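You operate a simulated robot arm through the tools that you are given. There is no shell and no other tool. Be economical: measure what you need, move in short steps, check, and stop when the job is done.

You run a simulated two-armed robot. Do the job below in one go: nothing can be reset, and whatever is moved stays where it is left.

JOB
Take the brown tuft on the top of the blue slatted pallet and put it away on the top of the tool stand. Put the 35 mm bearing from the top of the blue slatted pallet on the free end of the long steel bench and the 30 mm bearing on the shelf under the long steel bench. Put the 5 mm yellow spacer from the top of the steel stand on the shelf of the socket post and the 10 mm yellow spacer on the long low shelf. Open the bench drawer. Any order will do. Set down upright: brown tuft, yellow spacer.

The check looks at the end state, three seconds after you hand in, the way a careful person would. Anything else that was tipped, shoved, dropped, spilled or broken makes it a failure.

ROBOT AND FRAMES
Two 7-joint arms with two-finger parallel grippers on one trunk, on a base that drives. Base frame: it is fixed to the floor where the robot stands at the start and does not move with it; the origin is under the middle of the robot, x ahead of it, y to its left, z up; the surface under the hand at the start is at about z = 0.519. Units: m, degrees, N and s.
The left shoulder is at the start at [0.03, 0.119, 0.91], the right one opposite. With the tool pointing down near the work surface each hand reaches from about 0.1 to 0.62 m from the robot's upright axis, wherever it stands, measured 20 degrees to its own side. Places, roughly: bearing [0.25, 0, 0.5]; bench drawer [-4.1, -5.7, 0.7]; brown tuft (5x5x5 cm) [0.5, -0.1, 0.5]; free end of the long steel bench [-2.1, -3.5, 0.8]; long low shelf [-3.3, 1.9, 0.4]; shelf of the socket post (16x20 cm) [-1.64, -1.24, 0.86]; shelf under the long steel bench [-2.1, -2.8, 0.3]; top of the tool stand [-6.6, -3, 0.9]; yellow spacer [0.75, 2.25, 1]. Payload 3.43 kg a hand.
The TCP of each hand is the grasp point between the finger pads, 0.03 m short of the fingertips. In the tool frame z runs along the fingers and y along their closing line. Largest opening 0.094 m; finger width 0.028, thickness 0.01; the body of the gripper, 0.05 by 0.096 m, starts 0.055 m behind the TCP.
Orientation is that of the tool frame in the base frame, as a unit quaternion [w, x, y, z]. With the fingers straight down and closing along the base's y, the tool's x points along the base's -x, its y along +y and its z along -z.

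CONTROLS
- The arms move only by the tool arm_command. It takes "left_motion", "right_motion" or both (then of equal length, played together; a hand with none holds still); each is a list of rows, each an object (a shift or turn left out is 0, a gripper value left out holds the last) with "jaw": the finger opening in cm, from 0 to 9.4; "travel": the shift along the tool's x, y, z in cm, a list of three; "rot": the turn, a rotation vector about the tool's x, y, z in degrees, a list of three. In form: [{"jaw": jaw, "travel": [dx, dy, dz], "rot": [rx, ry, rz]}, ...]. A call has 1 to 12 rows; each row shifts and turns the commanded pose from where the row before left it, along the tool's axes as they then stand. Each row takes 0.2 s and may step no farther than 0.05 m and 8.6 degrees from the row before; otherwise, or with a gripper value out of range, the whole call is refused. Where a pose cannot be reached the arm comes as near as it can. A force on the tool above 40 N (or 10 N above the force at the start of the call, whichever is more), or a blocked arm, ends the call early, and 0.2 s more pass. Each finger travels about 0.072 m/s and halts on what it meets, pressing with about 24 N; the grip force reading is that of the motor and also rises with nothing between the fingers. The clock runs only during rows and for 0.2 s after the last one: add rows that do not move to give the fingers time. The reply holds the time, the measured pose of the TCP, the force on the tool along the base axes, the opening and the grip force, in the units named above and with some noise, with the torque about the TCP (base axes, N m) and any sound that the robot's microphone picked up.
- Cameras (640 x 400 px; columns grow to the right, rows downward): "scene" is now at [0.022, -0.0162, 1.5936]; the picture's right is [-0.22, -0.97, 0.00], its down [-0.91, 0.21, -0.36] and it looks along [0.35, -0.08, -0.93] (base axes); focal length 280 px, centre (320, 200). "left" rides on the left gripper at [0.076, -0.014, -0.103] in its tool frame; the picture's right is [0.18, 0.98, 0.00], its down [-0.75, 0.14, -0.64] and it looks along [-0.63, 0.12, 0.77] (tool axes); focal length 243 px, centre (320, 200). "right" rides on the right gripper at [0.076, 0.014, -0.103] in its tool frame; the picture's right is [-0.18, 0.98, 0.00], its down [-0.75, -0.14, -0.64] and it looks along [-0.63, -0.12, 0.77] (tool axes); focal length 243 px, centre (320, 200). There is no depth. A picture from a camera that has moved, and an enlarged one, comes with that camera's place and axes in the base frame and with its lens.
- get_image(camera): a new picture of that camera. No time passes.
- slide_trunk(by): slides the trunk up (or, below 0, down) by that many m; the arms and the scene camera ride with it, the base frame stays. It gives what a move gives, with no picture.
- base_move(legs): drives the robot by 1 to 6 legs, each [ahead, turn to the left] in m and degrees, along the robot's own axes; the way and the turn of a leg run together, so that a leg with both is an arc; at most 1.5 m and 180 degrees a leg. The arms and the cameras ride along, it lands a little off, and it stops where it bumps. It gives what a move gives.
- turn_head(pan, tilt): turns the head with the scene camera to pan (to the left, within 143 degrees either way) and tilt (down, from -29 to 69), counted from straight ahead of the robot. It gives what a move gives.
- enlarge(camera, box): a new picture of the part [left, top, right, bottom] of that camera's present view, enlarged. No time passes.
- job_done(): hands the job in; it is judged then, once.

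Work in short steps. Places have to be worked out from the pictures, the camera data and where the tool is seen: move nearer, look again, correct. Check each grasp and each placing, and mend what went wrong. You have 175 turns and 140 pictures in all, those below and enlarged ones among them. Open the grippers and draw the arms clear of the work before you hand the job in, unless the task says otherwise.

The tools are called after "Call:" as name(argument=value, ...) on one line, values as JSON. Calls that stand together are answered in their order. arm_command: Moves the arms, as the interface text tells. Its arguments: {"type":"object","properties":{"left_motion":{"type":"array"},"right_motion":{"type":"array"}},"required":[]} The other tools are called the same way: slide_trunk (by) slides the trunk up or down; base_move (legs) drives the base; turn_head (pan, tilt) turns the head that bears the scene camera; get_image (camera) takes a picture; enlarge (camera, box) takes an enlarged picture of a part of a camera's view; job_done () hands the job in.

At the start:

```text
time: 0.0
left_tcp_pos: [0.4244, 0.0662, 0.8058]
left_orientation: [0.0, 0.0, 1.0, 0.0]
left_wrist_force: [0.4, 0.8, 0.3]
left_ft_torque: [0.02, 0.01, -0.02]
left_width: 0.0937
left_finger_force: 0.0
right_tcp_pos: [0.3248, -0.2819, 0.8088]
right_orientation: [0.0, 0.0, 1.0, 0.0]
right_wrist_force: [-0.1, -0.1, 0.0]
right_ft_torque: [-0.03, -0.01, -0.02]
right_width: 0.0941
right_finger_force: 0.0
trunk travel left (down, up): [-0.175, 0.235]
robot x, y, heading: [0.0009, -0.0007, -0.1]
head pan, tilt: [-13.0, 68.8]
```

scene: 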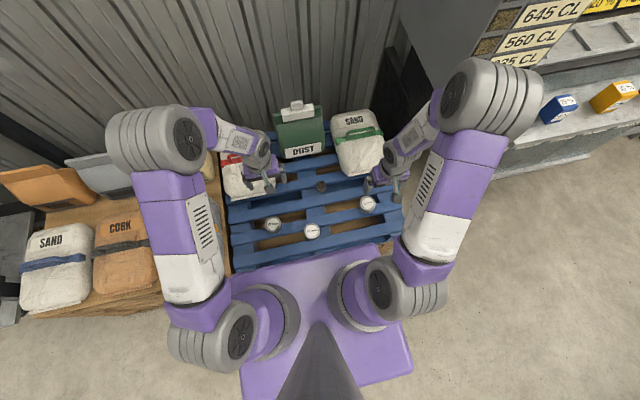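
right: 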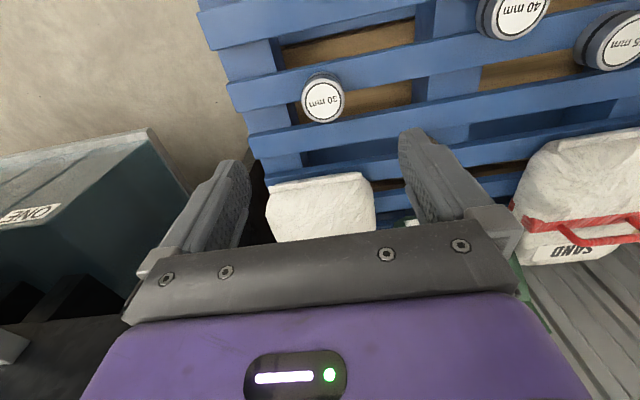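
left: 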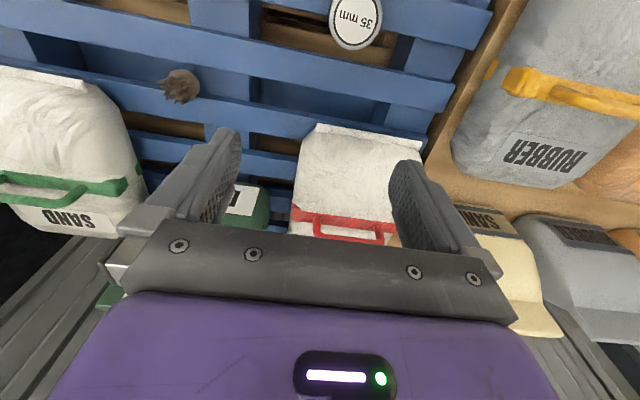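

I'll start with a closer look at the pallet and then the surroundings.

Call:
enlarge(camera="scene", box=[220, 90, 420, 270])

Call:
turn_head(pan=-120, tilt=15)

Call:
get_image(camera="scene")

Call:
turn_head(pan=140, tilt=15)

Call:
get_image(camera="scene")

Call:
turn_head(pan=70, tilt=20)

Call:
get_image(camera="scene")

```text
2.22 times, centred on (320, 180) of scene
camera zoom: at [0.022, -0.0162, 1.5936], right [-0.22, -0.97, 0.0], down [-0.91, 0.21, -0.36], along [0.35, -0.08, -0.93], focal length 621 px, centre (320, 244)
```

zoom: 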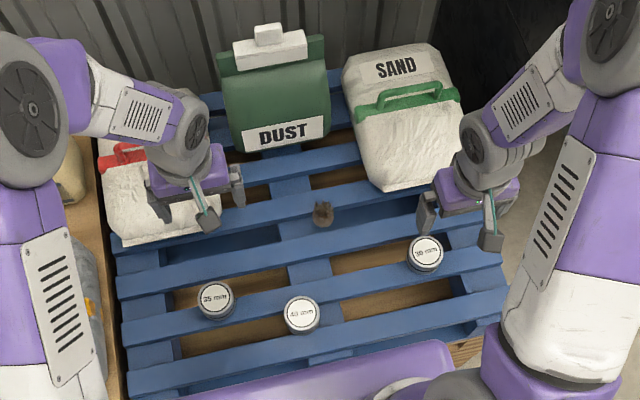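

```text
time: 1.9
left_tcp_pos: [0.4255, 0.0654, 0.8061]
left_orientation: [0.0, 0.0, 1.0, 0.0]
left_wrist_force: [-0.9, 0.4, 0.4]
left_ft_torque: [-0.01, -0.02, 0.03]
left_width: 0.0941
left_finger_force: 0.1
right_tcp_pos: [0.3245, -0.2821, 0.8083]
right_orientation: [0.0, 0.0, 1.0, 0.0]
right_wrist_force: [0.1, 0.3, -0.2]
right_ft_torque: [0.0, 0.01, 0.03]
right_width: 0.0941
right_finger_force: 0.1
trunk travel left (down, up): [-0.175, 0.235]
robot x, y, heading: [-0.0039, 0.0002, 0.1]
head pan, tilt: [-120.0, 15.0]
```

```text
135 pictures are left
camera scene: at [-0.0792, -0.0845, 1.6692], right [-0.87, 0.5, 0.0], down [0.13, 0.22, -0.97], along [-0.48, -0.84, -0.26], focal length 280 px, centre (320, 200)
```

scene: 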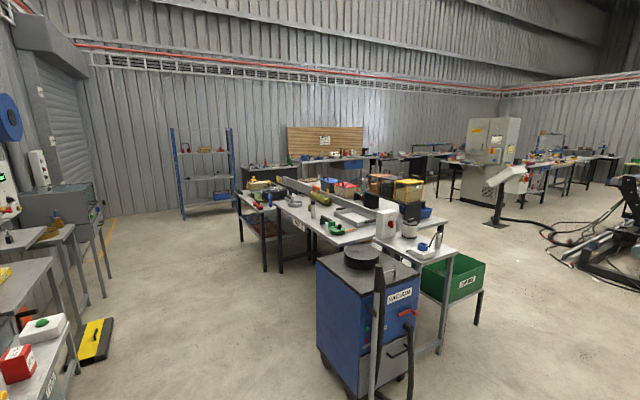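

```text
time: 5.5
left_tcp_pos: [0.4249, 0.0663, 0.8042]
left_orientation: [0.001, 0.0, 1.0, 0.0]
left_wrist_force: [-0.1, 1.0, 0.7]
left_ft_torque: [0.01, -0.03, 0.0]
left_width: 0.0938
left_finger_force: 0.1
right_tcp_pos: [0.324, -0.2811, 0.8086]
right_orientation: [0.0, 0.0, 1.0, 0.0]
right_wrist_force: [-0.6, 0.1, 0.2]
right_ft_torque: [0.02, 0.01, 0.01]
right_width: 0.0937
right_finger_force: 0.1
trunk travel left (down, up): [-0.175, 0.235]
robot x, y, heading: [0.0031, 0.0004, -0.1]
head pan, tilt: [140.0, 15.0]
```

```text
134 pictures are left
camera scene: at [-0.104, 0.0565, 1.6693], right [0.64, 0.77, 0.0], down [0.2, -0.17, -0.97], along [-0.74, 0.62, -0.26], focal length 280 px, centre (320, 200)
```

scene: 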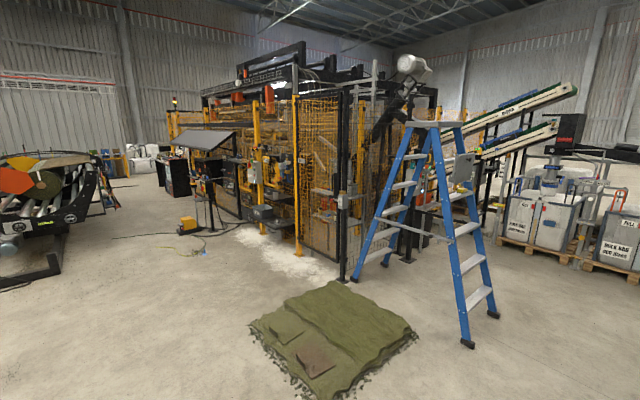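

```text
time: 6.9
left_tcp_pos: [0.4237, 0.0653, 0.8048]
left_orientation: [0.0, 0.0, 1.0, 0.0]
left_wrist_force: [0.0, -0.3, 0.3]
left_ft_torque: [0.01, 0.01, 0.02]
left_width: 0.0941
left_finger_force: 0.1
right_tcp_pos: [0.3241, -0.2818, 0.8071]
right_orientation: [0.0, 0.0, 1.0, 0.0]
right_wrist_force: [0.2, 0.8, -0.8]
right_ft_torque: [-0.02, 0.0, -0.03]
right_width: 0.0939
right_finger_force: 0.1
trunk travel left (down, up): [-0.175, 0.235]
robot x, y, heading: [0.0027, 0.0006, 0.0]
head pan, tilt: [70.0, 20.0]
```

```text
133 pictures are left
camera scene: at [-0.0007, 0.0839, 1.6611], right [0.94, -0.34, 0.0], down [-0.12, -0.32, -0.94], along [0.32, 0.88, -0.34], focal length 280 px, centre (320, 200)
```

scene: 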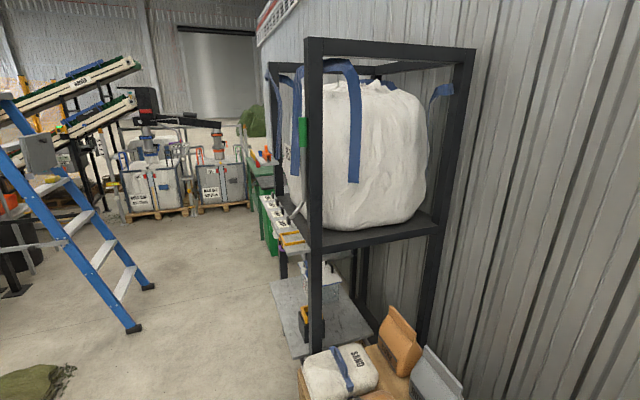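

Estimates from both cameras agree: the 35 mm bearing is at about [0.362, 0.097] and the 30 mm at about [0.365, -0.289]. I'll move both hands above them and down to z≈0.63.

Call:
arm_command(left_motion=[{"jaw": 9.4, "travel": [3.15, 1.55, 0]}, {"travel": [3.15, 1.55, 0]}, {"travel": [0, 0, 4.4]}, {"travel": [0, 0, 4.4]}, {"travel": [0, 0, 4.4]}, {"travel": [0, 0, 4.4]}, {}], right_motion=[{"jaw": 9.4, "travel": [-2, -0.4, 0]}, {"travel": [-2, -0.4, 0]}, {"travel": [0, 0, 4.4]}, {"travel": [0, 0, 4.4]}, {"travel": [0, 0, 4.4]}, {"travel": [0, 0, 4.4]}, {}])

Call:
get_image(camera="left")

Call:
get_image(camera="right")

```text
time: 8.5
left_tcp_pos: [0.3648, 0.0998, 0.6304]
left_orientation: [0.0, 0.0, 1.0, 0.0]
left_wrist_force: [-0.6, 0.0, 0.3]
left_ft_torque: [0.02, 0.01, -0.01]
left_width: 0.094
left_finger_force: 0.0
right_tcp_pos: [0.3605, -0.2862, 0.6318]
right_orientation: [-0.001, 0.0, 1.0, -0.001]
right_wrist_force: [0.2, 0.8, 1.4]
right_ft_torque: [-0.04, -0.02, -0.01]
right_width: 0.0942
right_finger_force: 0.0
trunk travel left (down, up): [-0.175, 0.235]
robot x, y, heading: [0.0016, 0.001, 0.2]
head pan, tilt: [70.0, 20.0]
```

```text
132 pictures are left
camera left: at [0.2881, 0.0857, 0.733], right [-0.18, 0.98, 0.0], down [0.75, 0.14, 0.64], along [0.63, 0.12, -0.77], focal length 243 px, centre (320, 200)
```

left: 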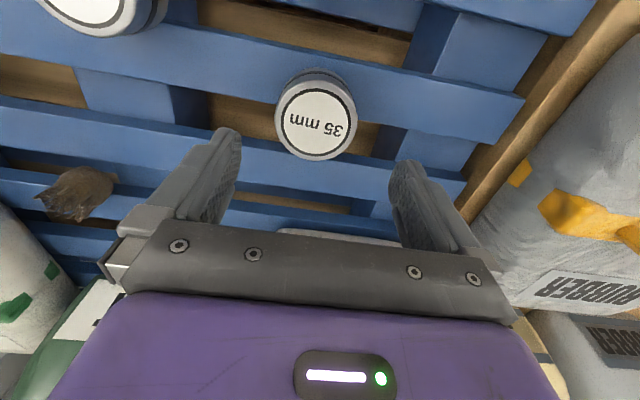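

```text
131 pictures are left
camera right: at [0.2846, -0.2731, 0.7347], right [0.18, 0.98, 0.0], down [0.75, -0.14, 0.64], along [0.63, -0.12, -0.77], focal length 243 px, centre (320, 200)
```

right: 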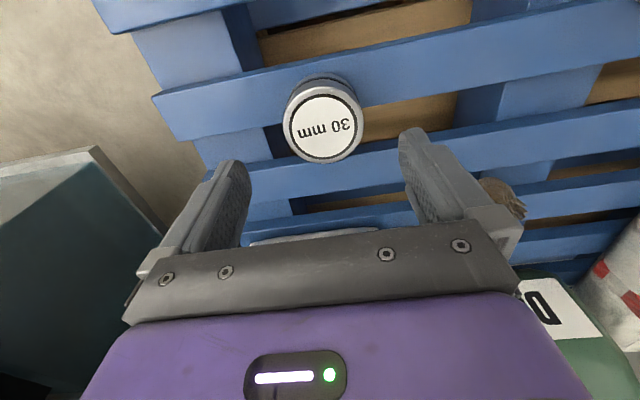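

Both bearings are centred between the fingers and about 6 cm across. I'll lower to TCP z≈0.556 and close.

Call:
arm_command(left_motion=[{"travel": [0.5, -0.4, 2.5]}, {"travel": [0, 0, 2.5]}, {"travel": [0, 0, 2.4]}, {}, {"jaw": 4}, {}, {}, {}, {}], right_motion=[{"travel": [0, 0, 2.5]}, {"travel": [0, 0, 2.5]}, {"travel": [0, 0, 2.5]}, {}, {"jaw": 4}, {}, {}, {}, {}])

Call:
get_image(camera="left")

Call:
get_image(camera="right")

```text
time: 10.5
left_tcp_pos: [0.3578, 0.0924, 0.5559]
left_orientation: [0.0, -0.001, 1.0, 0.0]
left_wrist_force: [-0.2, -0.2, 0.1]
left_ft_torque: [0.0, 0.03, 0.03]
left_width: 0.0631
left_finger_force: 24.3
right_tcp_pos: [0.3642, -0.2898, 0.5575]
right_orientation: [0.0, 0.001, 1.0, 0.0]
right_wrist_force: [0.2, 0.5, 0.5]
right_ft_torque: [0.04, -0.01, 0.04]
right_width: 0.063
right_finger_force: 23.9
trunk travel left (down, up): [-0.175, 0.235]
robot x, y, heading: [-0.003, 0.0039, 0.3]
head pan, tilt: [70.0, 20.0]
```

```text
130 pictures are left
camera left: at [0.2818, 0.078, 0.66], right [-0.18, 0.98, 0.0], down [0.75, 0.14, 0.64], along [0.63, 0.12, -0.77], focal length 243 px, centre (320, 200)
```

left: 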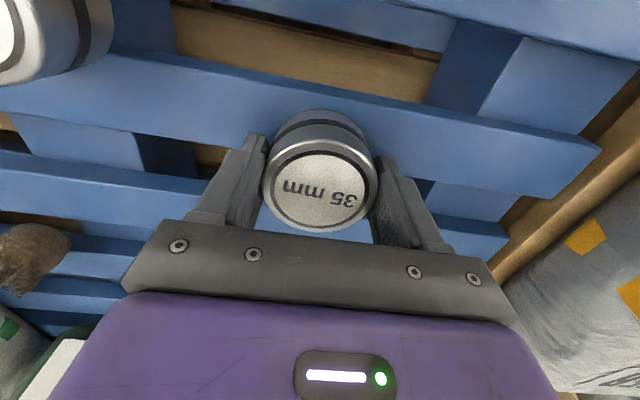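

```text
129 pictures are left
camera right: at [0.2876, -0.2757, 0.6598], right [0.18, 0.98, 0.0], down [0.75, -0.14, 0.64], along [0.63, -0.12, -0.77], focal length 243 px, centre (320, 200)
```

right: 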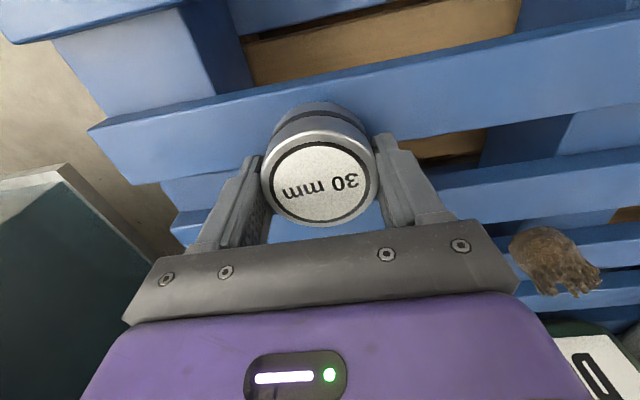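

Both are held (width 63 mm, ~24 N). I'll lift both and look back towards the bench area.

Call:
arm_command(left_motion=[{"travel": [0, 0, -2]}, {"travel": [0, 0, -4]}, {"travel": [0, 0, -5]}, {"travel": [0, 0, -5]}, {"travel": [0, 0, -5]}, {"travel": [4, 0, -3]}, {"travel": [4, 0, 0]}, {"travel": [4, 0, 0]}], right_motion=[{"travel": [0, 0, -2]}, {"travel": [0, 0, -4]}, {"travel": [0, 0, -5]}, {"travel": [0, 0, -5]}, {"travel": [0, 0, -5]}, {"travel": [4, 0, -3]}, {"travel": [4, 0, 0]}, {"travel": [4, 0, 0]}])

Call:
turn_head(pan=-125, tilt=15)

Call:
enlarge(camera="scene", box=[160, 100, 480, 300])

Call:
enlarge(camera="scene", box=[320, 100, 640, 300])

```text
time: 12.3
left_tcp_pos: [0.254, 0.0909, 0.7934]
left_orientation: [-0.001, 0.0, 1.0, 0.001]
left_wrist_force: [-0.4, -0.4, -2.1]
left_ft_torque: [0.01, -0.03, 0.0]
left_width: 0.0629
left_finger_force: 23.6
left hand out of reach, approached as far as the arm can: row 8
right_tcp_pos: [0.2398, -0.2903, 0.7948]
right_orientation: [0.001, -0.001, 1.0, 0.001]
right_wrist_force: [-0.5, 1.2, -2.9]
right_ft_torque: [-0.03, -0.03, 0.03]
right_width: 0.0628
right_finger_force: 24.1
trunk travel left (down, up): [-0.175, 0.235]
robot x, y, heading: [0.001, -0.0009, -0.0]
head pan, tilt: [70.0, 20.0]
```

```text
time: 15.2
left_tcp_pos: [0.2569, 0.091, 0.7933]
left_orientation: [-0.001, 0.0, 1.0, 0.0]
left_wrist_force: [-0.9, -0.2, -2.9]
left_ft_torque: [0.02, 0.03, 0.01]
left_width: 0.0628
left_finger_force: 23.7
right_tcp_pos: [0.2413, -0.2898, 0.7935]
right_orientation: [0.0, 0.0, 1.0, 0.0]
right_wrist_force: [-1.0, 0.5, -2.7]
right_ft_torque: [0.0, 0.0, 0.04]
right_width: 0.0616
right_finger_force: 24.4
trunk travel left (down, up): [-0.175, 0.235]
robot x, y, heading: [-0.0014, 0.002, 0.2]
head pan, tilt: [-125.0, 15.0]
```

```text
2.00 times, centred on (320, 200) of scene
camera zoom: at [-0.0857, -0.0803, 1.6693], right [-0.82, 0.57, 0.0], down [0.15, 0.21, -0.97], along [-0.55, -0.79, -0.26], focal length 559 px, centre (320, 200)
```

zoom: 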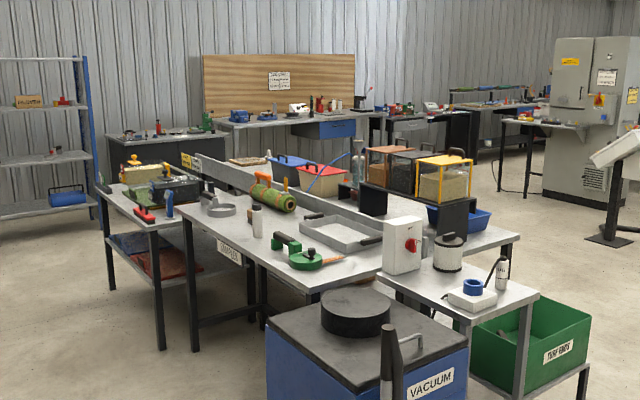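

```text
2.00 times, centred on (480, 200) of scene
camera zoom: at [-0.0857, -0.0803, 1.6693], right [-0.82, 0.57, 0.0], down [0.15, 0.21, -0.97], along [-0.55, -0.79, -0.26], focal length 559 px, centre (0, 200)
```

zoom: 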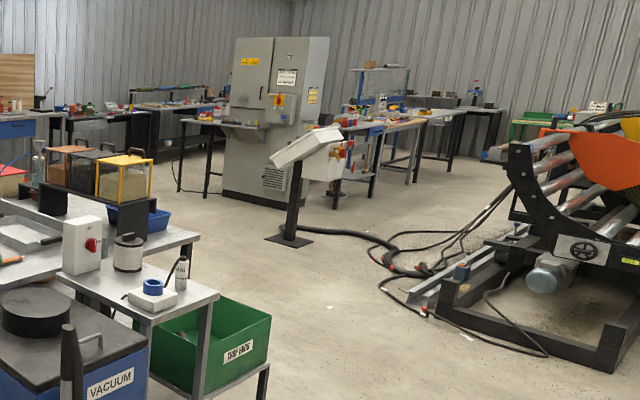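

The long bench runs along about x=-1.4 to -2.4 from y=-1.2 back to -3.6. I'll reverse clear along y=0, then look at the bench from its far side.

Call:
base_move(legs=[[-1.4, 0], [-1.4, 0], [0, -90]])

Call:
turn_head(pan=25, tilt=20)

Call:
get_image(camera="scene")

```text
time: 32.7
left_tcp_pos: [-2.7446, -0.2614, 0.793]
left_orientation: [0.0, 0.725, 0.689, 0.001]
left_wrist_force: [0.0, -1.3, -2.5]
left_ft_torque: [0.02, -0.01, -0.01]
left_width: 0.0628
left_finger_force: 23.6
right_tcp_pos: [-3.126, -0.2271, 0.7943]
right_orientation: [0.0, 0.725, 0.688, 0.001]
right_wrist_force: [-0.4, 0.8, -3.4]
right_ft_torque: [0.0, 0.01, 0.02]
right_width: 0.0618
right_finger_force: 24.6
trunk travel left (down, up): [-0.175, 0.235]
robot x, y, heading: [-2.8212, -0.0003, -92.7]
head pan, tilt: [-125.0, 15.0]
```

```text
time: 35.1
left_tcp_pos: [-2.7455, -0.2623, 0.7933]
left_orientation: [0.0, 0.725, 0.688, 0.0]
left_wrist_force: [0.6, -0.1, -3.2]
left_ft_torque: [0.01, -0.01, 0.01]
left_width: 0.0629
left_finger_force: 24.1
right_tcp_pos: [-3.1258, -0.2288, 0.794]
right_orientation: [-0.001, 0.725, 0.689, 0.0]
right_wrist_force: [0.0, 0.7, -3.1]
right_ft_torque: [-0.01, 0.01, -0.03]
right_width: 0.0616
right_finger_force: 23.4
trunk travel left (down, up): [-0.175, 0.235]
robot x, y, heading: [-2.8255, -0.0007, -92.9]
head pan, tilt: [25.0, 20.0]
```

```text
126 pictures are left
camera scene: at [-2.7898, -0.0627, 1.6611], right [-0.93, -0.38, 0.0], down [-0.13, 0.32, -0.94], along [0.35, -0.87, -0.34], focal length 280 px, centre (320, 200)
```

scene: 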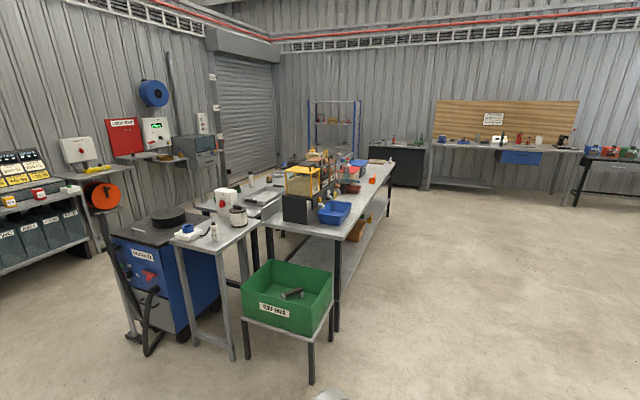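

The bench's open side lies at x≈-2.3, with its free end at y≈-3.5 and a shelf below. I'll drive alongside to y≈-2.9 and face the bench.

Call:
base_move(legs=[[1.45, 0], [1.45, 0], [0, 92.9]])

Call:
turn_head(pan=-20, tilt=35)

Call:
get_image(camera="scene")

Call:
turn_head(pan=10, tilt=45)

Call:
get_image(camera="scene")

```text
time: 53.2
left_tcp_pos: [-2.8082, -2.8268, 0.7925]
left_orientation: [-0.001, 0.008, 1.0, -0.001]
left_wrist_force: [0.4, -0.7, -3.1]
left_ft_torque: [0.0, 0.0, -0.01]
left_width: 0.0626
left_finger_force: 24.4
right_tcp_pos: [-2.8289, -3.2077, 0.7934]
right_orientation: [0.0, 0.008, 1.0, 0.0]
right_wrist_force: [0.2, 0.2, -3.6]
right_ft_torque: [0.0, 0.02, 0.02]
right_width: 0.0616
right_finger_force: 24.1
trunk travel left (down, up): [-0.175, 0.235]
robot x, y, heading: [-3.0661, -2.9154, -1.2]
head pan, tilt: [25.0, 20.0]
```

```text
time: 54.3
left_tcp_pos: [-2.8086, -2.8273, 0.7923]
left_orientation: [-0.001, 0.008, 1.0, 0.001]
left_wrist_force: [0.1, -0.2, -3.1]
left_ft_torque: [0.0, 0.04, -0.03]
left_width: 0.0625
left_finger_force: 24.3
right_tcp_pos: [-2.829, -3.2087, 0.7941]
right_orientation: [0.001, 0.007, 1.0, 0.0]
right_wrist_force: [0.6, 0.3, -3.7]
right_ft_torque: [0.0, 0.02, -0.02]
right_width: 0.0615
right_finger_force: 24.1
trunk travel left (down, up): [-0.175, 0.235]
robot x, y, heading: [-3.064, -2.9086, -1.0]
head pan, tilt: [-20.0, 35.0]
```

```text
125 pictures are left
camera scene: at [-3.0148, -2.9492, 1.6373], right [-0.36, -0.93, 0.0], down [-0.54, 0.2, -0.82], along [0.77, -0.29, -0.57], focal length 280 px, centre (320, 200)
```

scene: 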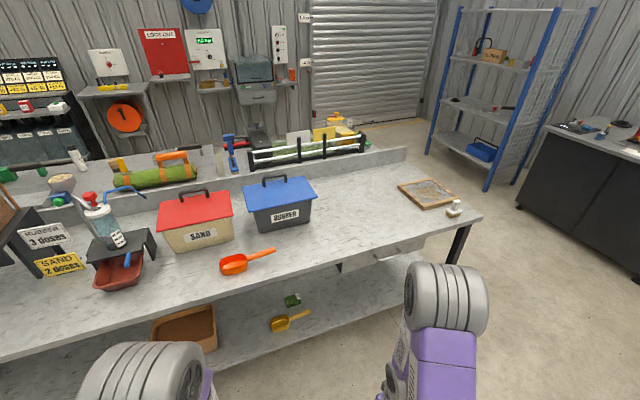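

```text
time: 55.2
left_tcp_pos: [-2.8088, -2.8268, 0.7938]
left_orientation: [-0.002, 0.008, 1.0, 0.0]
left_wrist_force: [0.2, -0.2, -3.0]
left_ft_torque: [0.0, 0.01, -0.02]
left_width: 0.0626
left_finger_force: 23.8
right_tcp_pos: [-2.8286, -3.2074, 0.7928]
right_orientation: [0.0, 0.008, 1.0, -0.001]
right_wrist_force: [-0.2, 0.9, -4.1]
right_ft_torque: [0.03, 0.03, -0.01]
right_width: 0.0616
right_finger_force: 24.1
trunk travel left (down, up): [-0.175, 0.235]
robot x, y, heading: [-3.0665, -2.9126, -0.7]
head pan, tilt: [10.0, 45.0]
```

```text
124 pictures are left
camera scene: at [-3.0168, -2.9051, 1.6225], right [0.16, -0.99, 0.0], down [-0.7, -0.11, -0.71], along [0.7, 0.11, -0.71], focal length 280 px, centre (320, 200)
```

scene: 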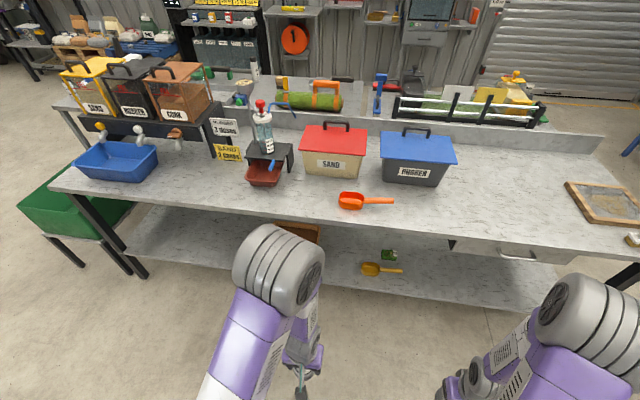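

The bench top is clear around [-2.13, -3.55] between the blue box and the wood frame, and the shelf edge sits at x≈-2.34. I'll raise the trunk so the bearings clear the bench, then move to face the free end.

Call:
slide_trunk(by=0.15)

Call:
base_move(legs=[[0, -90], [0.62, 0], [0, 90]])

Call:
get_image(camera="scene")

```text
time: 57.0
left_tcp_pos: [-2.8078, -2.8261, 0.9434]
left_orientation: [-0.002, 0.008, 1.0, -0.001]
left_wrist_force: [-0.7, -0.2, -2.8]
left_ft_torque: [0.03, -0.03, 0.0]
left_width: 0.0626
left_finger_force: 24.3
right_tcp_pos: [-2.8289, -3.2083, 0.9444]
right_orientation: [0.0, 0.008, 1.0, -0.001]
right_wrist_force: [0.8, 0.5, -2.9]
right_ft_torque: [-0.02, 0.0, 0.02]
right_width: 0.0614
right_finger_force: 24.3
trunk travel left (down, up): [-0.325, 0.085]
robot x, y, heading: [-3.066, -2.9125, -0.8]
head pan, tilt: [10.0, 45.0]
```

```text
time: 68.2
left_tcp_pos: [-2.8273, -3.438, 0.9436]
left_orientation: [-0.001, 0.005, 1.0, 0.0]
left_wrist_force: [0.5, -0.5, -2.5]
left_ft_torque: [0.01, 0.03, -0.02]
left_width: 0.0628
left_finger_force: 23.7
right_tcp_pos: [-2.8454, -3.8199, 0.9429]
right_orientation: [0.0, 0.006, 1.0, 0.0]
right_wrist_force: [0.5, -1.1, -2.4]
right_ft_torque: [-0.02, 0.0, -0.01]
right_width: 0.0615
right_finger_force: 23.7
trunk travel left (down, up): [-0.325, 0.085]
robot x, y, heading: [-3.0823, -3.5306, -0.5]
head pan, tilt: [10.0, 45.0]
```

```text
123 pictures are left
camera scene: at [-3.0348, -3.5181, 1.7724], right [0.16, -0.99, 0.0], down [-0.7, -0.12, -0.71], along [0.7, 0.12, -0.71], focal length 280 px, centre (320, 200)
```

scene: 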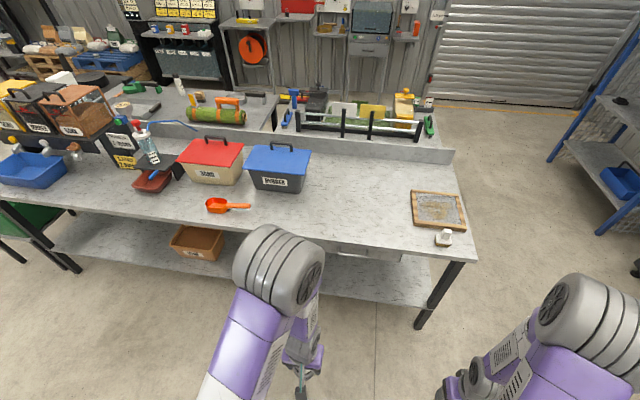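

The area ahead is clear; I'll drive in 0.42 m and look down at the bench.

Call:
base_move(legs=[[0.42, 0]])

Call:
turn_head(pan=0, tilt=60)

Call:
get_image(camera="scene")

```text
time: 70.7
left_tcp_pos: [-2.4239, -3.4416, 0.9419]
left_orientation: [-0.001, 0.004, 1.0, 0.0]
left_wrist_force: [-0.1, -1.0, -2.4]
left_ft_torque: [0.0, 0.0, 0.01]
left_width: 0.0626
left_finger_force: 23.8
right_tcp_pos: [-2.4395, -3.8234, 0.9435]
right_orientation: [0.001, 0.005, 1.0, 0.0]
right_wrist_force: [0.4, -0.2, -3.2]
right_ft_torque: [-0.01, -0.01, -0.04]
right_width: 0.0617
right_finger_force: 23.6
trunk travel left (down, up): [-0.325, 0.085]
robot x, y, heading: [-2.6808, -3.5339, -0.7]
head pan, tilt: [10.0, 45.0]
```

```text
time: 71.4
left_tcp_pos: [-2.4243, -3.4427, 0.9428]
left_orientation: [0.0, 0.004, 1.0, 0.001]
left_wrist_force: [-0.9, -0.6, -3.0]
left_ft_torque: [0.01, -0.01, -0.03]
left_width: 0.0626
left_finger_force: 24.2
right_tcp_pos: [-2.4392, -3.8239, 0.9438]
right_orientation: [0.0, 0.004, 1.0, 0.0]
right_wrist_force: [-0.6, 0.0, -4.3]
right_ft_torque: [0.01, 0.01, -0.02]
right_width: 0.0615
right_finger_force: 24.8
trunk travel left (down, up): [-0.325, 0.085]
robot x, y, heading: [-2.6801, -3.5316, -0.3]
head pan, tilt: [0.0, 60.0]
```

```text
122 pictures are left
camera scene: at [-2.645, -3.5359, 1.753], right [-0.01, -1.0, 0.0], down [-0.87, 0.01, -0.5], along [0.5, 0.0, -0.87], focal length 280 px, centre (320, 200)
```

scene: 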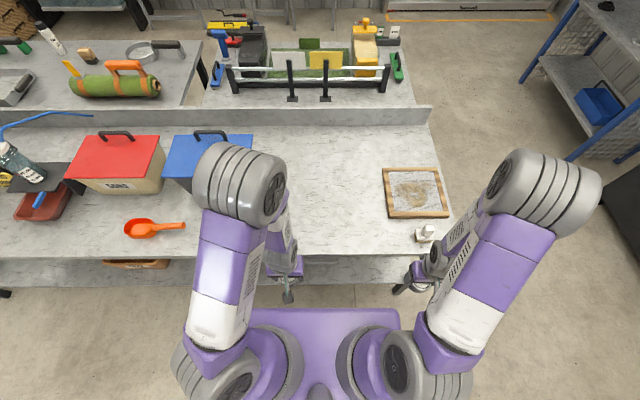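

Bench edge is about x=-2.29, with the target spot near [-2.13, -3.47] free. I'll extend the left hand forward over it.

Call:
arm_command(left_motion=[{"travel": [-4.8, 0, 0]}, {"travel": [-4.8, 0, 0]}, {"travel": [-4.8, 0, 0]}, {"travel": [-4.8, 0, 0]}, {"travel": [-4.8, 0, 0]}, {"travel": [-4.8, -2, 0]}, {"travel": [0, 0, 3]}])

Call:
get_image(camera="left")

Call:
get_image(camera="scene")

```text
refused: row 6 steps farther than a row can; nothing moved
```

```text
121 pictures are left
camera left: at [-2.4999, -3.4558, 1.0468], right [-0.18, 0.98, 0.0], down [0.76, 0.13, 0.64], along [0.63, 0.11, -0.77], focal length 243 px, centre (320, 200)
```

left: 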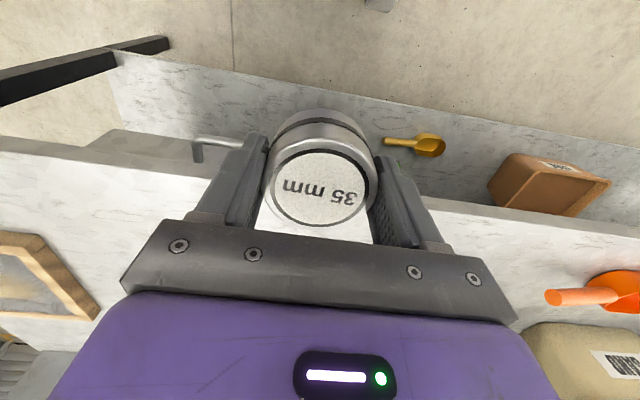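

```text
120 pictures are left
camera scene: at [-2.645, -3.5359, 1.753], right [-0.01, -1.0, 0.0], down [-0.87, 0.01, -0.5], along [0.5, 0.0, -0.87], focal length 280 px, centre (320, 200)
```

scene: 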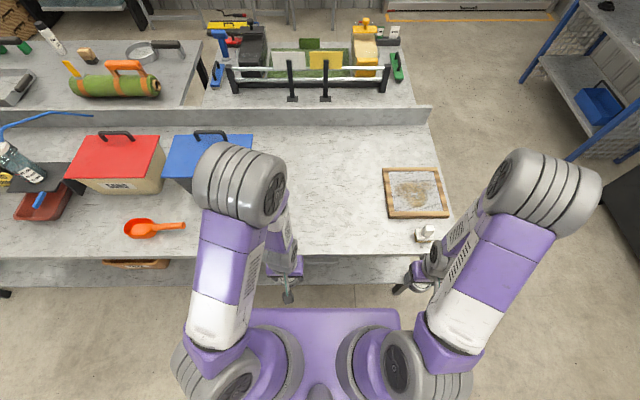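

The last row was slightly too long; repeating with smaller steps.

Call:
arm_command(left_motion=[{"travel": [-4.8, 0, 0]}, {"travel": [-4.8, 0, 0]}, {"travel": [-4.8, 0, 0]}, {"travel": [-4.8, 0, 0]}, {"travel": [-4.8, 0, 0]}, {"travel": [-4.2, -2, 0]}, {"travel": [0, 0, 3]}, {}])

Call:
get_image(camera="left")

```text
time: 73.2
left_tcp_pos: [-2.1426, -3.4657, 0.9095]
left_orientation: [-0.002, 0.005, 1.0, 0.0]
left_wrist_force: [0.6, -0.7, -3.1]
left_ft_torque: [-0.05, 0.01, -0.02]
left_width: 0.0626
left_finger_force: 23.7
right_tcp_pos: [-2.4411, -3.8243, 0.9435]
right_orientation: [-0.001, 0.004, 1.0, -0.001]
right_wrist_force: [0.4, -0.4, -3.6]
right_ft_torque: [0.01, 0.01, 0.01]
right_width: 0.0613
right_finger_force: 23.8
trunk travel left (down, up): [-0.325, 0.085]
robot x, y, heading: [-2.6794, -3.5325, -0.5]
head pan, tilt: [0.0, 60.0]
```

```text
119 pictures are left
camera left: at [-2.2189, -3.4805, 1.0133], right [-0.18, 0.98, 0.0], down [0.76, 0.13, 0.64], along [0.63, 0.11, -0.77], focal length 243 px, centre (320, 200)
```

left: 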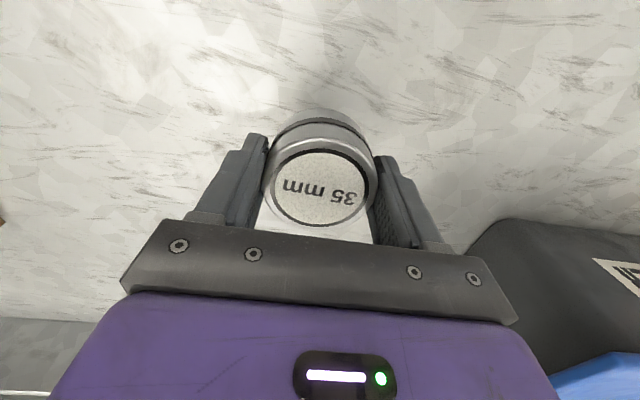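

Clear space beneath; the bearing's bottom is at about z=0.872. I'll descend 5 cm, then in small steps until contact.

Call:
arm_command(left_motion=[{"travel": [0, 0, 2.5]}, {"travel": [0, 0, 2.5]}, {"travel": [0, 0, 0.6]}, {"travel": [0, 0, 0.5]}, {"travel": [0, 0, 0.5]}, {"travel": [0, 0, 0.5]}, {"travel": [0, 0, 0.5]}, {"travel": [0, 0, 0.5]}, {"travel": [0, 0, 0.5]}])

```text
time: 74.6
left_tcp_pos: [-2.1392, -3.4636, 0.8499]
left_orientation: [0.0, 0.004, 1.0, -0.001]
left_wrist_force: [-8.9, 1.3, 19.2]
left_ft_torque: [0.1, 0.62, 0.07]
left_width: 0.0625
left_finger_force: 23.9
right_tcp_pos: [-2.4434, -3.8243, 0.944]
right_orientation: [0.001, 0.005, 1.0, 0.0]
right_wrist_force: [0.6, -0.3, -3.1]
right_ft_torque: [0.0, 0.03, 0.0]
right_width: 0.0614
right_finger_force: 23.5
trunk travel left (down, up): [-0.325, 0.085]
robot x, y, heading: [-2.6784, -3.5305, -0.4]
head pan, tilt: [0.0, 60.0]
stopped in row 6 (left hand): the force on the tool passed its limit at 44 N (the readings are from after the stop); the commanded pose is now the measured one
```

Contact at TCP z=0.850, so the bench top is about z=0.812. I'll ease up slightly, open and rise.

Call:
arm_command(left_motion=[{"travel": [0, 0, -0.1]}, {"jaw": 9.4}, {}, {}, {"travel": [0, 0, -2]}, {"travel": [0, 0, -4]}, {"travel": [0, 0, -4]}, {}])

Call:
get_image(camera="left")

```text
time: 76.4
left_tcp_pos: [-2.1397, -3.4609, 0.9499]
left_orientation: [0.001, 0.004, 1.0, 0.0]
left_wrist_force: [0.8, -0.3, -0.9]
left_ft_torque: [-0.01, 0.01, 0.01]
left_width: 0.0942
left_finger_force: 0.0
right_tcp_pos: [-2.4411, -3.8239, 0.9426]
right_orientation: [0.0, 0.004, 1.0, 0.0]
right_wrist_force: [-0.2, -0.3, -3.3]
right_ft_torque: [0.06, 0.02, 0.0]
right_width: 0.0617
right_finger_force: 23.9
trunk travel left (down, up): [-0.325, 0.085]
robot x, y, heading: [-2.6775, -3.5337, -0.6]
head pan, tilt: [0.0, 60.0]
```

```text
118 pictures are left
camera left: at [-2.2175, -3.4751, 1.0525], right [-0.18, 0.98, 0.0], down [0.75, 0.13, 0.64], along [0.63, 0.11, -0.77], focal length 243 px, centre (320, 200)
```

left: 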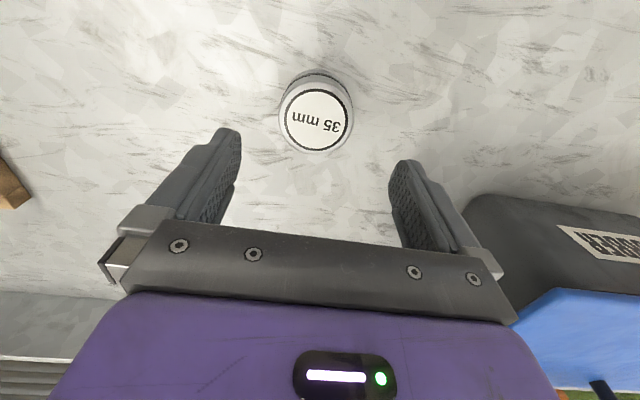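

The 35 mm bearing is placed. Next I'll pull the left hand back and bring the right hand (30 mm) over a bare spot near the edge, to set it down temporarily for a tilted re-grasp.

Call:
arm_command(left_motion=[{"travel": [3.8, 1, 0]}, {"travel": [3.8, 1, 0]}, {"travel": [3.8, 1, 0]}, {"travel": [3.8, 1, 0]}, {"travel": [3.8, 1, 0]}, {"travel": [3.8, 1, 0]}, {"travel": [3.0, 1, 0]}, {}], right_motion=[{}, {"travel": [-3.3, 2.6, 0]}, {"travel": [-3.3, 2.6, 0]}, {"travel": [-3.3, 2.6, 0]}, {"travel": [-3.3, 2.6, 0]}, {"travel": [-3.3, 2.6, 0]}, {"travel": [-3.3, 2.6, 0]}, {"travel": [-3.3, 2.6, 0]}])

Call:
get_image(camera="scene")

Call:
get_image(camera="right")

```text
time: 78.2
left_tcp_pos: [-2.3969, -3.3949, 0.9472]
left_orientation: [0.002, 0.004, 1.0, 0.0]
left_wrist_force: [0.2, -0.1, -1.4]
left_ft_torque: [-0.02, 0.02, -0.03]
left_width: 0.0942
left_finger_force: 0.1
right_tcp_pos: [-2.2062, -3.6442, 0.9387]
right_orientation: [-0.001, 0.005, 1.0, 0.0]
right_wrist_force: [1.2, 0.9, -3.0]
right_ft_torque: [-0.04, 0.02, 0.01]
right_width: 0.0615
right_finger_force: 24.6
trunk travel left (down, up): [-0.325, 0.085]
robot x, y, heading: [-2.6779, -3.5328, -0.1]
head pan, tilt: [0.0, 60.0]
```

```text
117 pictures are left
camera scene: at [-2.6434, -3.5351, 1.7529], right [-0.01, -1.0, 0.0], down [-0.87, 0.01, -0.5], along [0.5, 0.0, -0.87], focal length 280 px, centre (320, 200)
```

scene: 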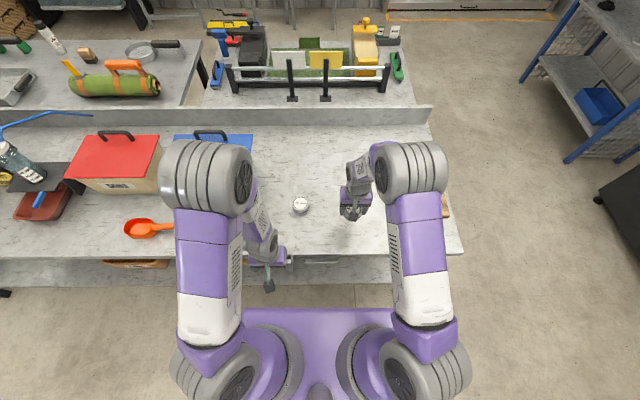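

```text
116 pictures are left
camera right: at [-2.2822, -3.6307, 1.0426], right [0.19, 0.98, 0.0], down [0.75, -0.15, 0.64], along [0.63, -0.12, -0.77], focal length 243 px, centre (320, 200)
```

right: 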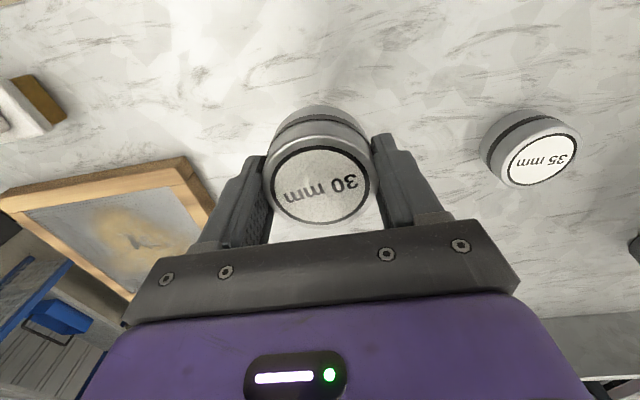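

Clear. Lowering the 30 mm bearing to the bench with small steps near contact.

Call:
arm_command(right_motion=[{"travel": [0, 0, 4]}, {"travel": [0, 0, 3.6]}, {"travel": [0, 0, 0.4]}, {"travel": [0, 0, 0.3]}, {"travel": [0, 0, 0.3]}, {}])

```text
time: 79.6
left_tcp_pos: [-2.4, -3.3974, 0.9485]
left_orientation: [0.002, 0.004, 1.0, 0.0]
left_wrist_force: [-0.2, -0.7, -0.3]
left_ft_torque: [-0.01, 0.03, 0.01]
left_width: 0.0939
left_finger_force: 0.1
right_tcp_pos: [-2.2072, -3.6465, 0.8578]
right_orientation: [0.002, 0.004, 1.0, 0.001]
right_wrist_force: [-1.8, -3.3, 14.5]
right_ft_torque: [-0.06, 0.14, 0.02]
right_width: 0.0615
right_finger_force: 24.1
trunk travel left (down, up): [-0.325, 0.085]
robot x, y, heading: [-2.6816, -3.5324, -0.6]
head pan, tilt: [0.0, 60.0]
```

Contact at TCP 0.858. I'll open, tilt the hand 40° in place (fingers forward), and look.

Call:
arm_command(right_motion=[{"jaw": 9.4}, {}, {}, {"rot": [0, -8, 0]}, {"rot": [0, -8, 0]}, {"rot": [0, -8, 0]}, {"rot": [0, -8, 0]}, {"rot": [0, -8, 0]}, {"travel": [0.25, 0, 0.35]}, {}])

Call:
get_image(camera="right")

```text
time: 81.8
left_tcp_pos: [-2.3972, -3.3955, 0.9471]
left_orientation: [0.001, 0.005, 1.0, 0.0]
left_wrist_force: [-0.4, -1.0, 0.4]
left_ft_torque: [0.01, 0.01, -0.01]
left_width: 0.0939
left_finger_force: 0.2
right_tcp_pos: [-2.2067, -3.6437, 0.8538]
right_orientation: [0.342, 0.005, 0.94, -0.001]
right_wrist_force: [-0.1, 0.3, -0.4]
right_ft_torque: [0.01, 0.01, 0.03]
right_width: 0.0939
right_finger_force: 0.1
trunk travel left (down, up): [-0.325, 0.085]
robot x, y, heading: [-2.6778, -3.5316, -0.8]
head pan, tilt: [0.0, 60.0]
```

```text
115 pictures are left
camera right: at [-2.3313, -3.6295, 0.8833], right [0.15, 0.98, 0.12], down [0.16, -0.14, 0.98], along [0.98, -0.13, -0.18], focal length 243 px, centre (320, 200)
```

right: 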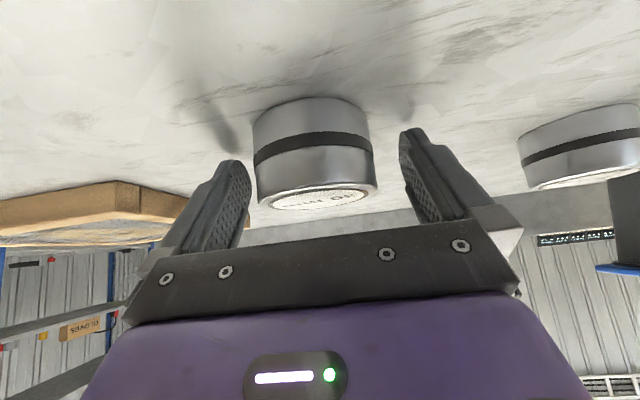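

The hand is tilted well and the fingers straddle the bearing. Lowering 5 mm, closing, and lifting.

Call:
arm_command(right_motion=[{"travel": [0.32, 0, 0.38]}, {"jaw": 4}, {}, {}, {}, {}, {"travel": [-1.3, 0, -1.5]}, {"travel": [-2.6, 0, -3.1]}, {}])

Call:
get_image(camera="right")

```text
time: 82.4
left_tcp_pos: [-2.3988, -3.3965, 0.9472]
left_orientation: [0.003, 0.005, 1.0, 0.0]
left_wrist_force: [-0.1, 0.9, 0.2]
left_ft_torque: [-0.02, 0.0, -0.01]
left_width: 0.0939
left_finger_force: 0.1
right_tcp_pos: [-2.2072, -3.6423, 0.8518]
right_orientation: [0.348, 0.006, 0.938, -0.002]
right_wrist_force: [-6.3, -0.3, 15.9]
right_ft_torque: [-0.13, 0.02, -0.15]
right_width: 0.0644
right_finger_force: 21.2
trunk travel left (down, up): [-0.325, 0.085]
robot x, y, heading: [-2.6777, -3.5307, -0.5]
head pan, tilt: [0.0, 60.0]
stopped in row 3 (right hand): the force on the tool passed its limit at 56 N (the readings are from after the stop); the commanded pose is now the measured one
```

```text
114 pictures are left
camera right: at [-2.3303, -3.6285, 0.8804], right [0.15, 0.98, 0.12], down [0.15, -0.14, 0.98], along [0.98, -0.13, -0.17], focal length 243 px, centre (320, 200)
```

right: 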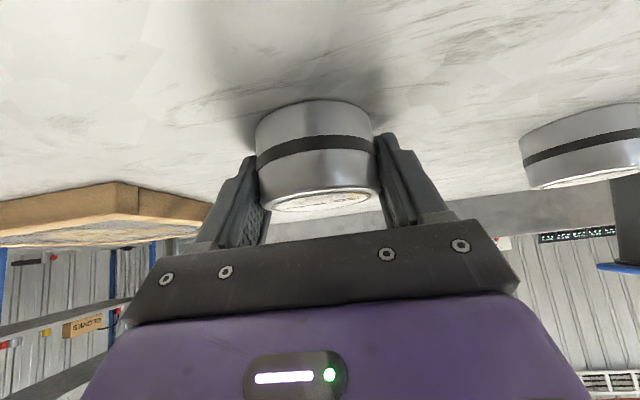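

Tips brushed the bench a bit and it stopped mid-close; I'll raise 2 mm, finish closing and lift.

Call:
arm_command(right_motion=[{"travel": [-0.13, 0, -0.15]}, {"jaw": 4}, {}, {}, {}, {"travel": [-1.3, 0, -1.5]}, {"travel": [-2.6, 0, -3.1]}, {}])

Call:
get_image(camera="right")

```text
time: 84.2
left_tcp_pos: [-2.3973, -3.3954, 0.9478]
left_orientation: [0.0, 0.005, 1.0, 0.0]
left_wrist_force: [-0.2, -0.3, 0.0]
left_ft_torque: [-0.03, 0.03, 0.02]
left_width: 0.0939
left_finger_force: 0.1
right_tcp_pos: [-2.2082, -3.6423, 0.9093]
right_orientation: [0.345, 0.006, 0.939, -0.003]
right_wrist_force: [-0.6, 0.3, -3.5]
right_ft_torque: [0.0, 0.0, -0.01]
right_width: 0.0645
right_finger_force: 24.3
trunk travel left (down, up): [-0.325, 0.085]
robot x, y, heading: [-2.6777, -3.5285, -0.5]
head pan, tilt: [0.0, 60.0]
```

```text
113 pictures are left
camera right: at [-2.332, -3.6269, 0.9381], right [0.15, 0.98, 0.12], down [0.16, -0.14, 0.98], along [0.98, -0.13, -0.18], focal length 243 px, centre (320, 200)
```

right: 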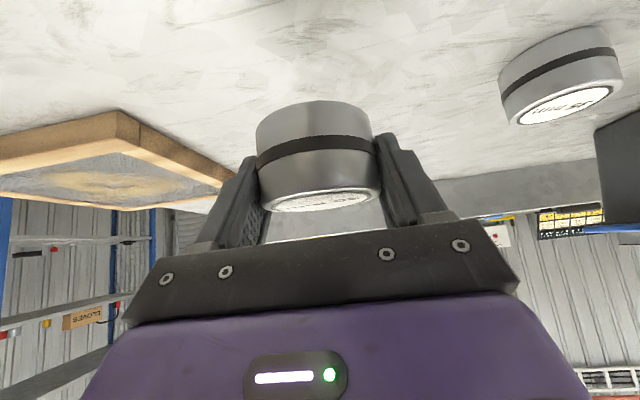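

Held flat with the hand tilted. Now I'll back off, shift to y≈-3.27 (so the shelf target at y≈-3.38 lies between the scoop and the under-bench drawer), and lower the trunk.

Call:
base_move(legs=[[-0.4, 0], [0, 90], [0.27, 0], [0, -90]])

Call:
slide_trunk(by=-0.32)

Call:
turn_head(pan=0, tilt=45)

Call:
get_image(camera="scene")

Call:
get_image(camera="left")

```text
time: 95.7
left_tcp_pos: [-2.7747, -3.1312, 0.9466]
left_orientation: [0.002, 0.021, 1.0, 0.0]
left_wrist_force: [-0.2, -1.4, 0.2]
left_ft_torque: [0.02, 0.0, -0.02]
left_width: 0.0941
left_finger_force: 0.0
right_tcp_pos: [-2.5929, -3.3819, 0.9091]
right_orientation: [0.344, 0.021, 0.939, -0.008]
right_wrist_force: [-0.1, 0.2, -2.8]
right_ft_torque: [0.02, 0.01, -0.02]
right_width: 0.0641
right_finger_force: 23.9
trunk travel left (down, up): [-0.325, 0.085]
robot x, y, heading: [-3.0595, -3.2602, -2.0]
head pan, tilt: [0.0, 60.0]
```

```text
time: 98.9
left_tcp_pos: [-2.7754, -3.131, 0.6276]
left_orientation: [0.001, 0.022, 1.0, 0.0]
left_wrist_force: [0.0, -0.7, 0.2]
left_ft_torque: [0.03, 0.0, 0.01]
left_width: 0.094
left_finger_force: 0.1
right_tcp_pos: [-2.5926, -3.3816, 0.5897]
right_orientation: [0.345, 0.021, 0.938, -0.007]
right_wrist_force: [0.2, -0.3, -4.1]
right_ft_torque: [0.04, 0.0, -0.01]
right_width: 0.064
right_finger_force: 23.9
trunk travel left (down, up): [-0.005, 0.405]
robot x, y, heading: [-3.063, -3.2563, -2.3]
head pan, tilt: [0.0, 60.0]
```

```text
time: 99.7
left_tcp_pos: [-2.774, -3.1311, 0.6275]
left_orientation: [0.002, 0.02, 1.0, 0.0]
left_wrist_force: [-0.4, 0.2, 0.9]
left_ft_torque: [0.01, -0.02, 0.02]
left_width: 0.0941
left_finger_force: 0.1
right_tcp_pos: [-2.5947, -3.3825, 0.5894]
right_orientation: [0.345, 0.022, 0.938, -0.008]
right_wrist_force: [0.4, 0.2, -2.3]
right_ft_torque: [0.01, -0.03, 0.0]
right_width: 0.0639
right_finger_force: 24.1
trunk travel left (down, up): [-0.005, 0.405]
robot x, y, heading: [-3.0599, -3.2593, -2.3]
head pan, tilt: [0.0, 45.0]
```

```text
112 pictures are left
camera scene: at [-3.0112, -3.263, 1.4524], right [-0.04, -1.0, 0.0], down [-0.71, 0.03, -0.71], along [0.71, -0.03, -0.71], focal length 280 px, centre (320, 200)
```

scene: 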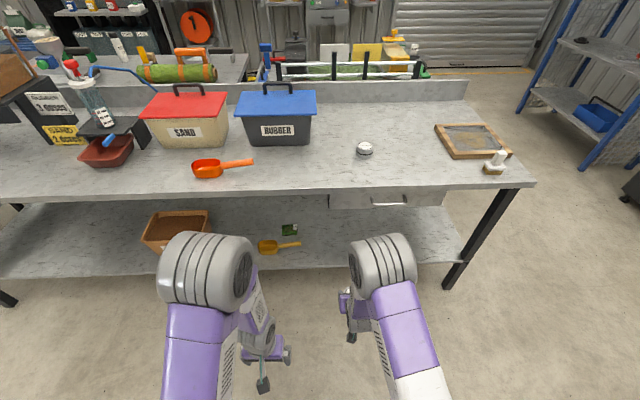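

```text
111 pictures are left
camera left: at [-2.8515, -3.1415, 0.7306], right [-0.14, 0.99, 0.0], down [0.76, 0.11, 0.64], along [0.64, 0.09, -0.76], focal length 243 px, centre (320, 200)
```

left: 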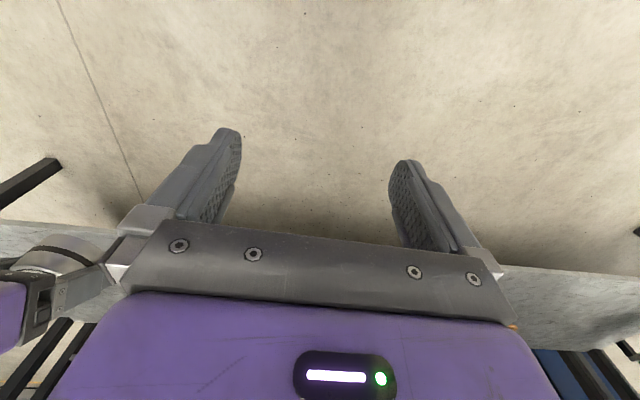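

I can see the slot on the shelf between the scoop and the drawer. I'll lower the right hand to z≈0.39 out in front of the shelf.

Call:
arm_command(right_motion=[{"travel": [2.92, 0, 3.43]}, {"travel": [2.92, 0, 3.43]}, {"travel": [2.92, 0, 3.43]}, {"travel": [2.92, 0, 3.43]}, {"travel": [1.5, 0, 1.7]}, {}])

Call:
get_image(camera="scene")

Call:
get_image(camera="right")

```text
time: 101.0
left_tcp_pos: [-2.7746, -3.131, 0.6268]
left_orientation: [0.002, 0.02, 1.0, 0.0]
left_wrist_force: [0.1, 0.7, 0.4]
left_ft_torque: [0.0, 0.01, 0.03]
left_width: 0.0941
left_finger_force: 0.0
right_tcp_pos: [-2.593, -3.3838, 0.3831]
right_orientation: [0.346, 0.022, 0.938, -0.008]
right_wrist_force: [-0.3, 0.5, -3.1]
right_ft_torque: [-0.02, -0.02, 0.0]
right_width: 0.064
right_finger_force: 24.2
trunk travel left (down, up): [-0.005, 0.405]
robot x, y, heading: [-3.0556, -3.2572, -2.5]
head pan, tilt: [0.0, 45.0]
```

```text
110 pictures are left
camera scene: at [-3.0111, -3.263, 1.4525], right [-0.04, -1.0, 0.0], down [-0.71, 0.03, -0.71], along [0.71, -0.03, -0.71], focal length 280 px, centre (320, 200)
```

scene: 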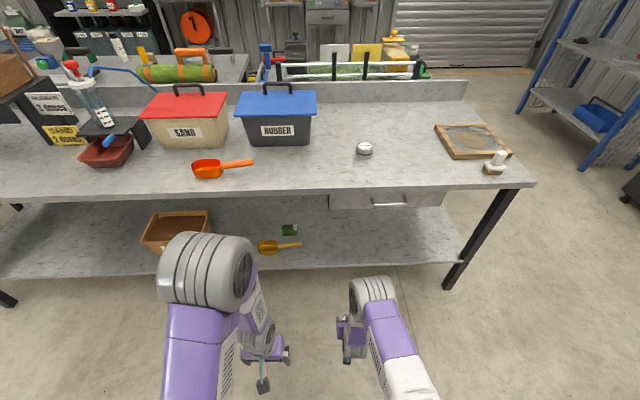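

```text
109 pictures are left
camera right: at [-2.7169, -3.3643, 0.4126], right [0.18, 0.98, 0.12], down [0.15, -0.15, 0.98], along [0.97, -0.16, -0.17], focal length 243 px, centre (320, 200)
```

right: 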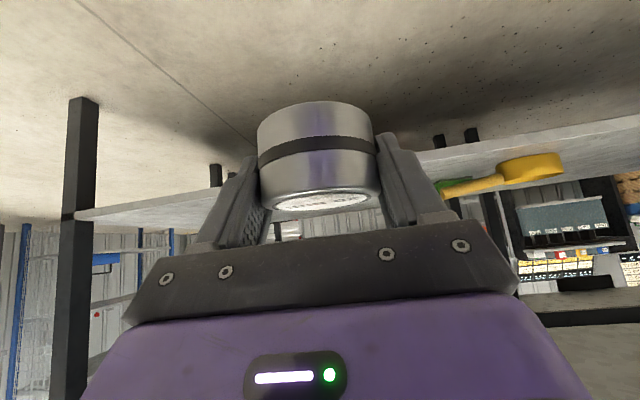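

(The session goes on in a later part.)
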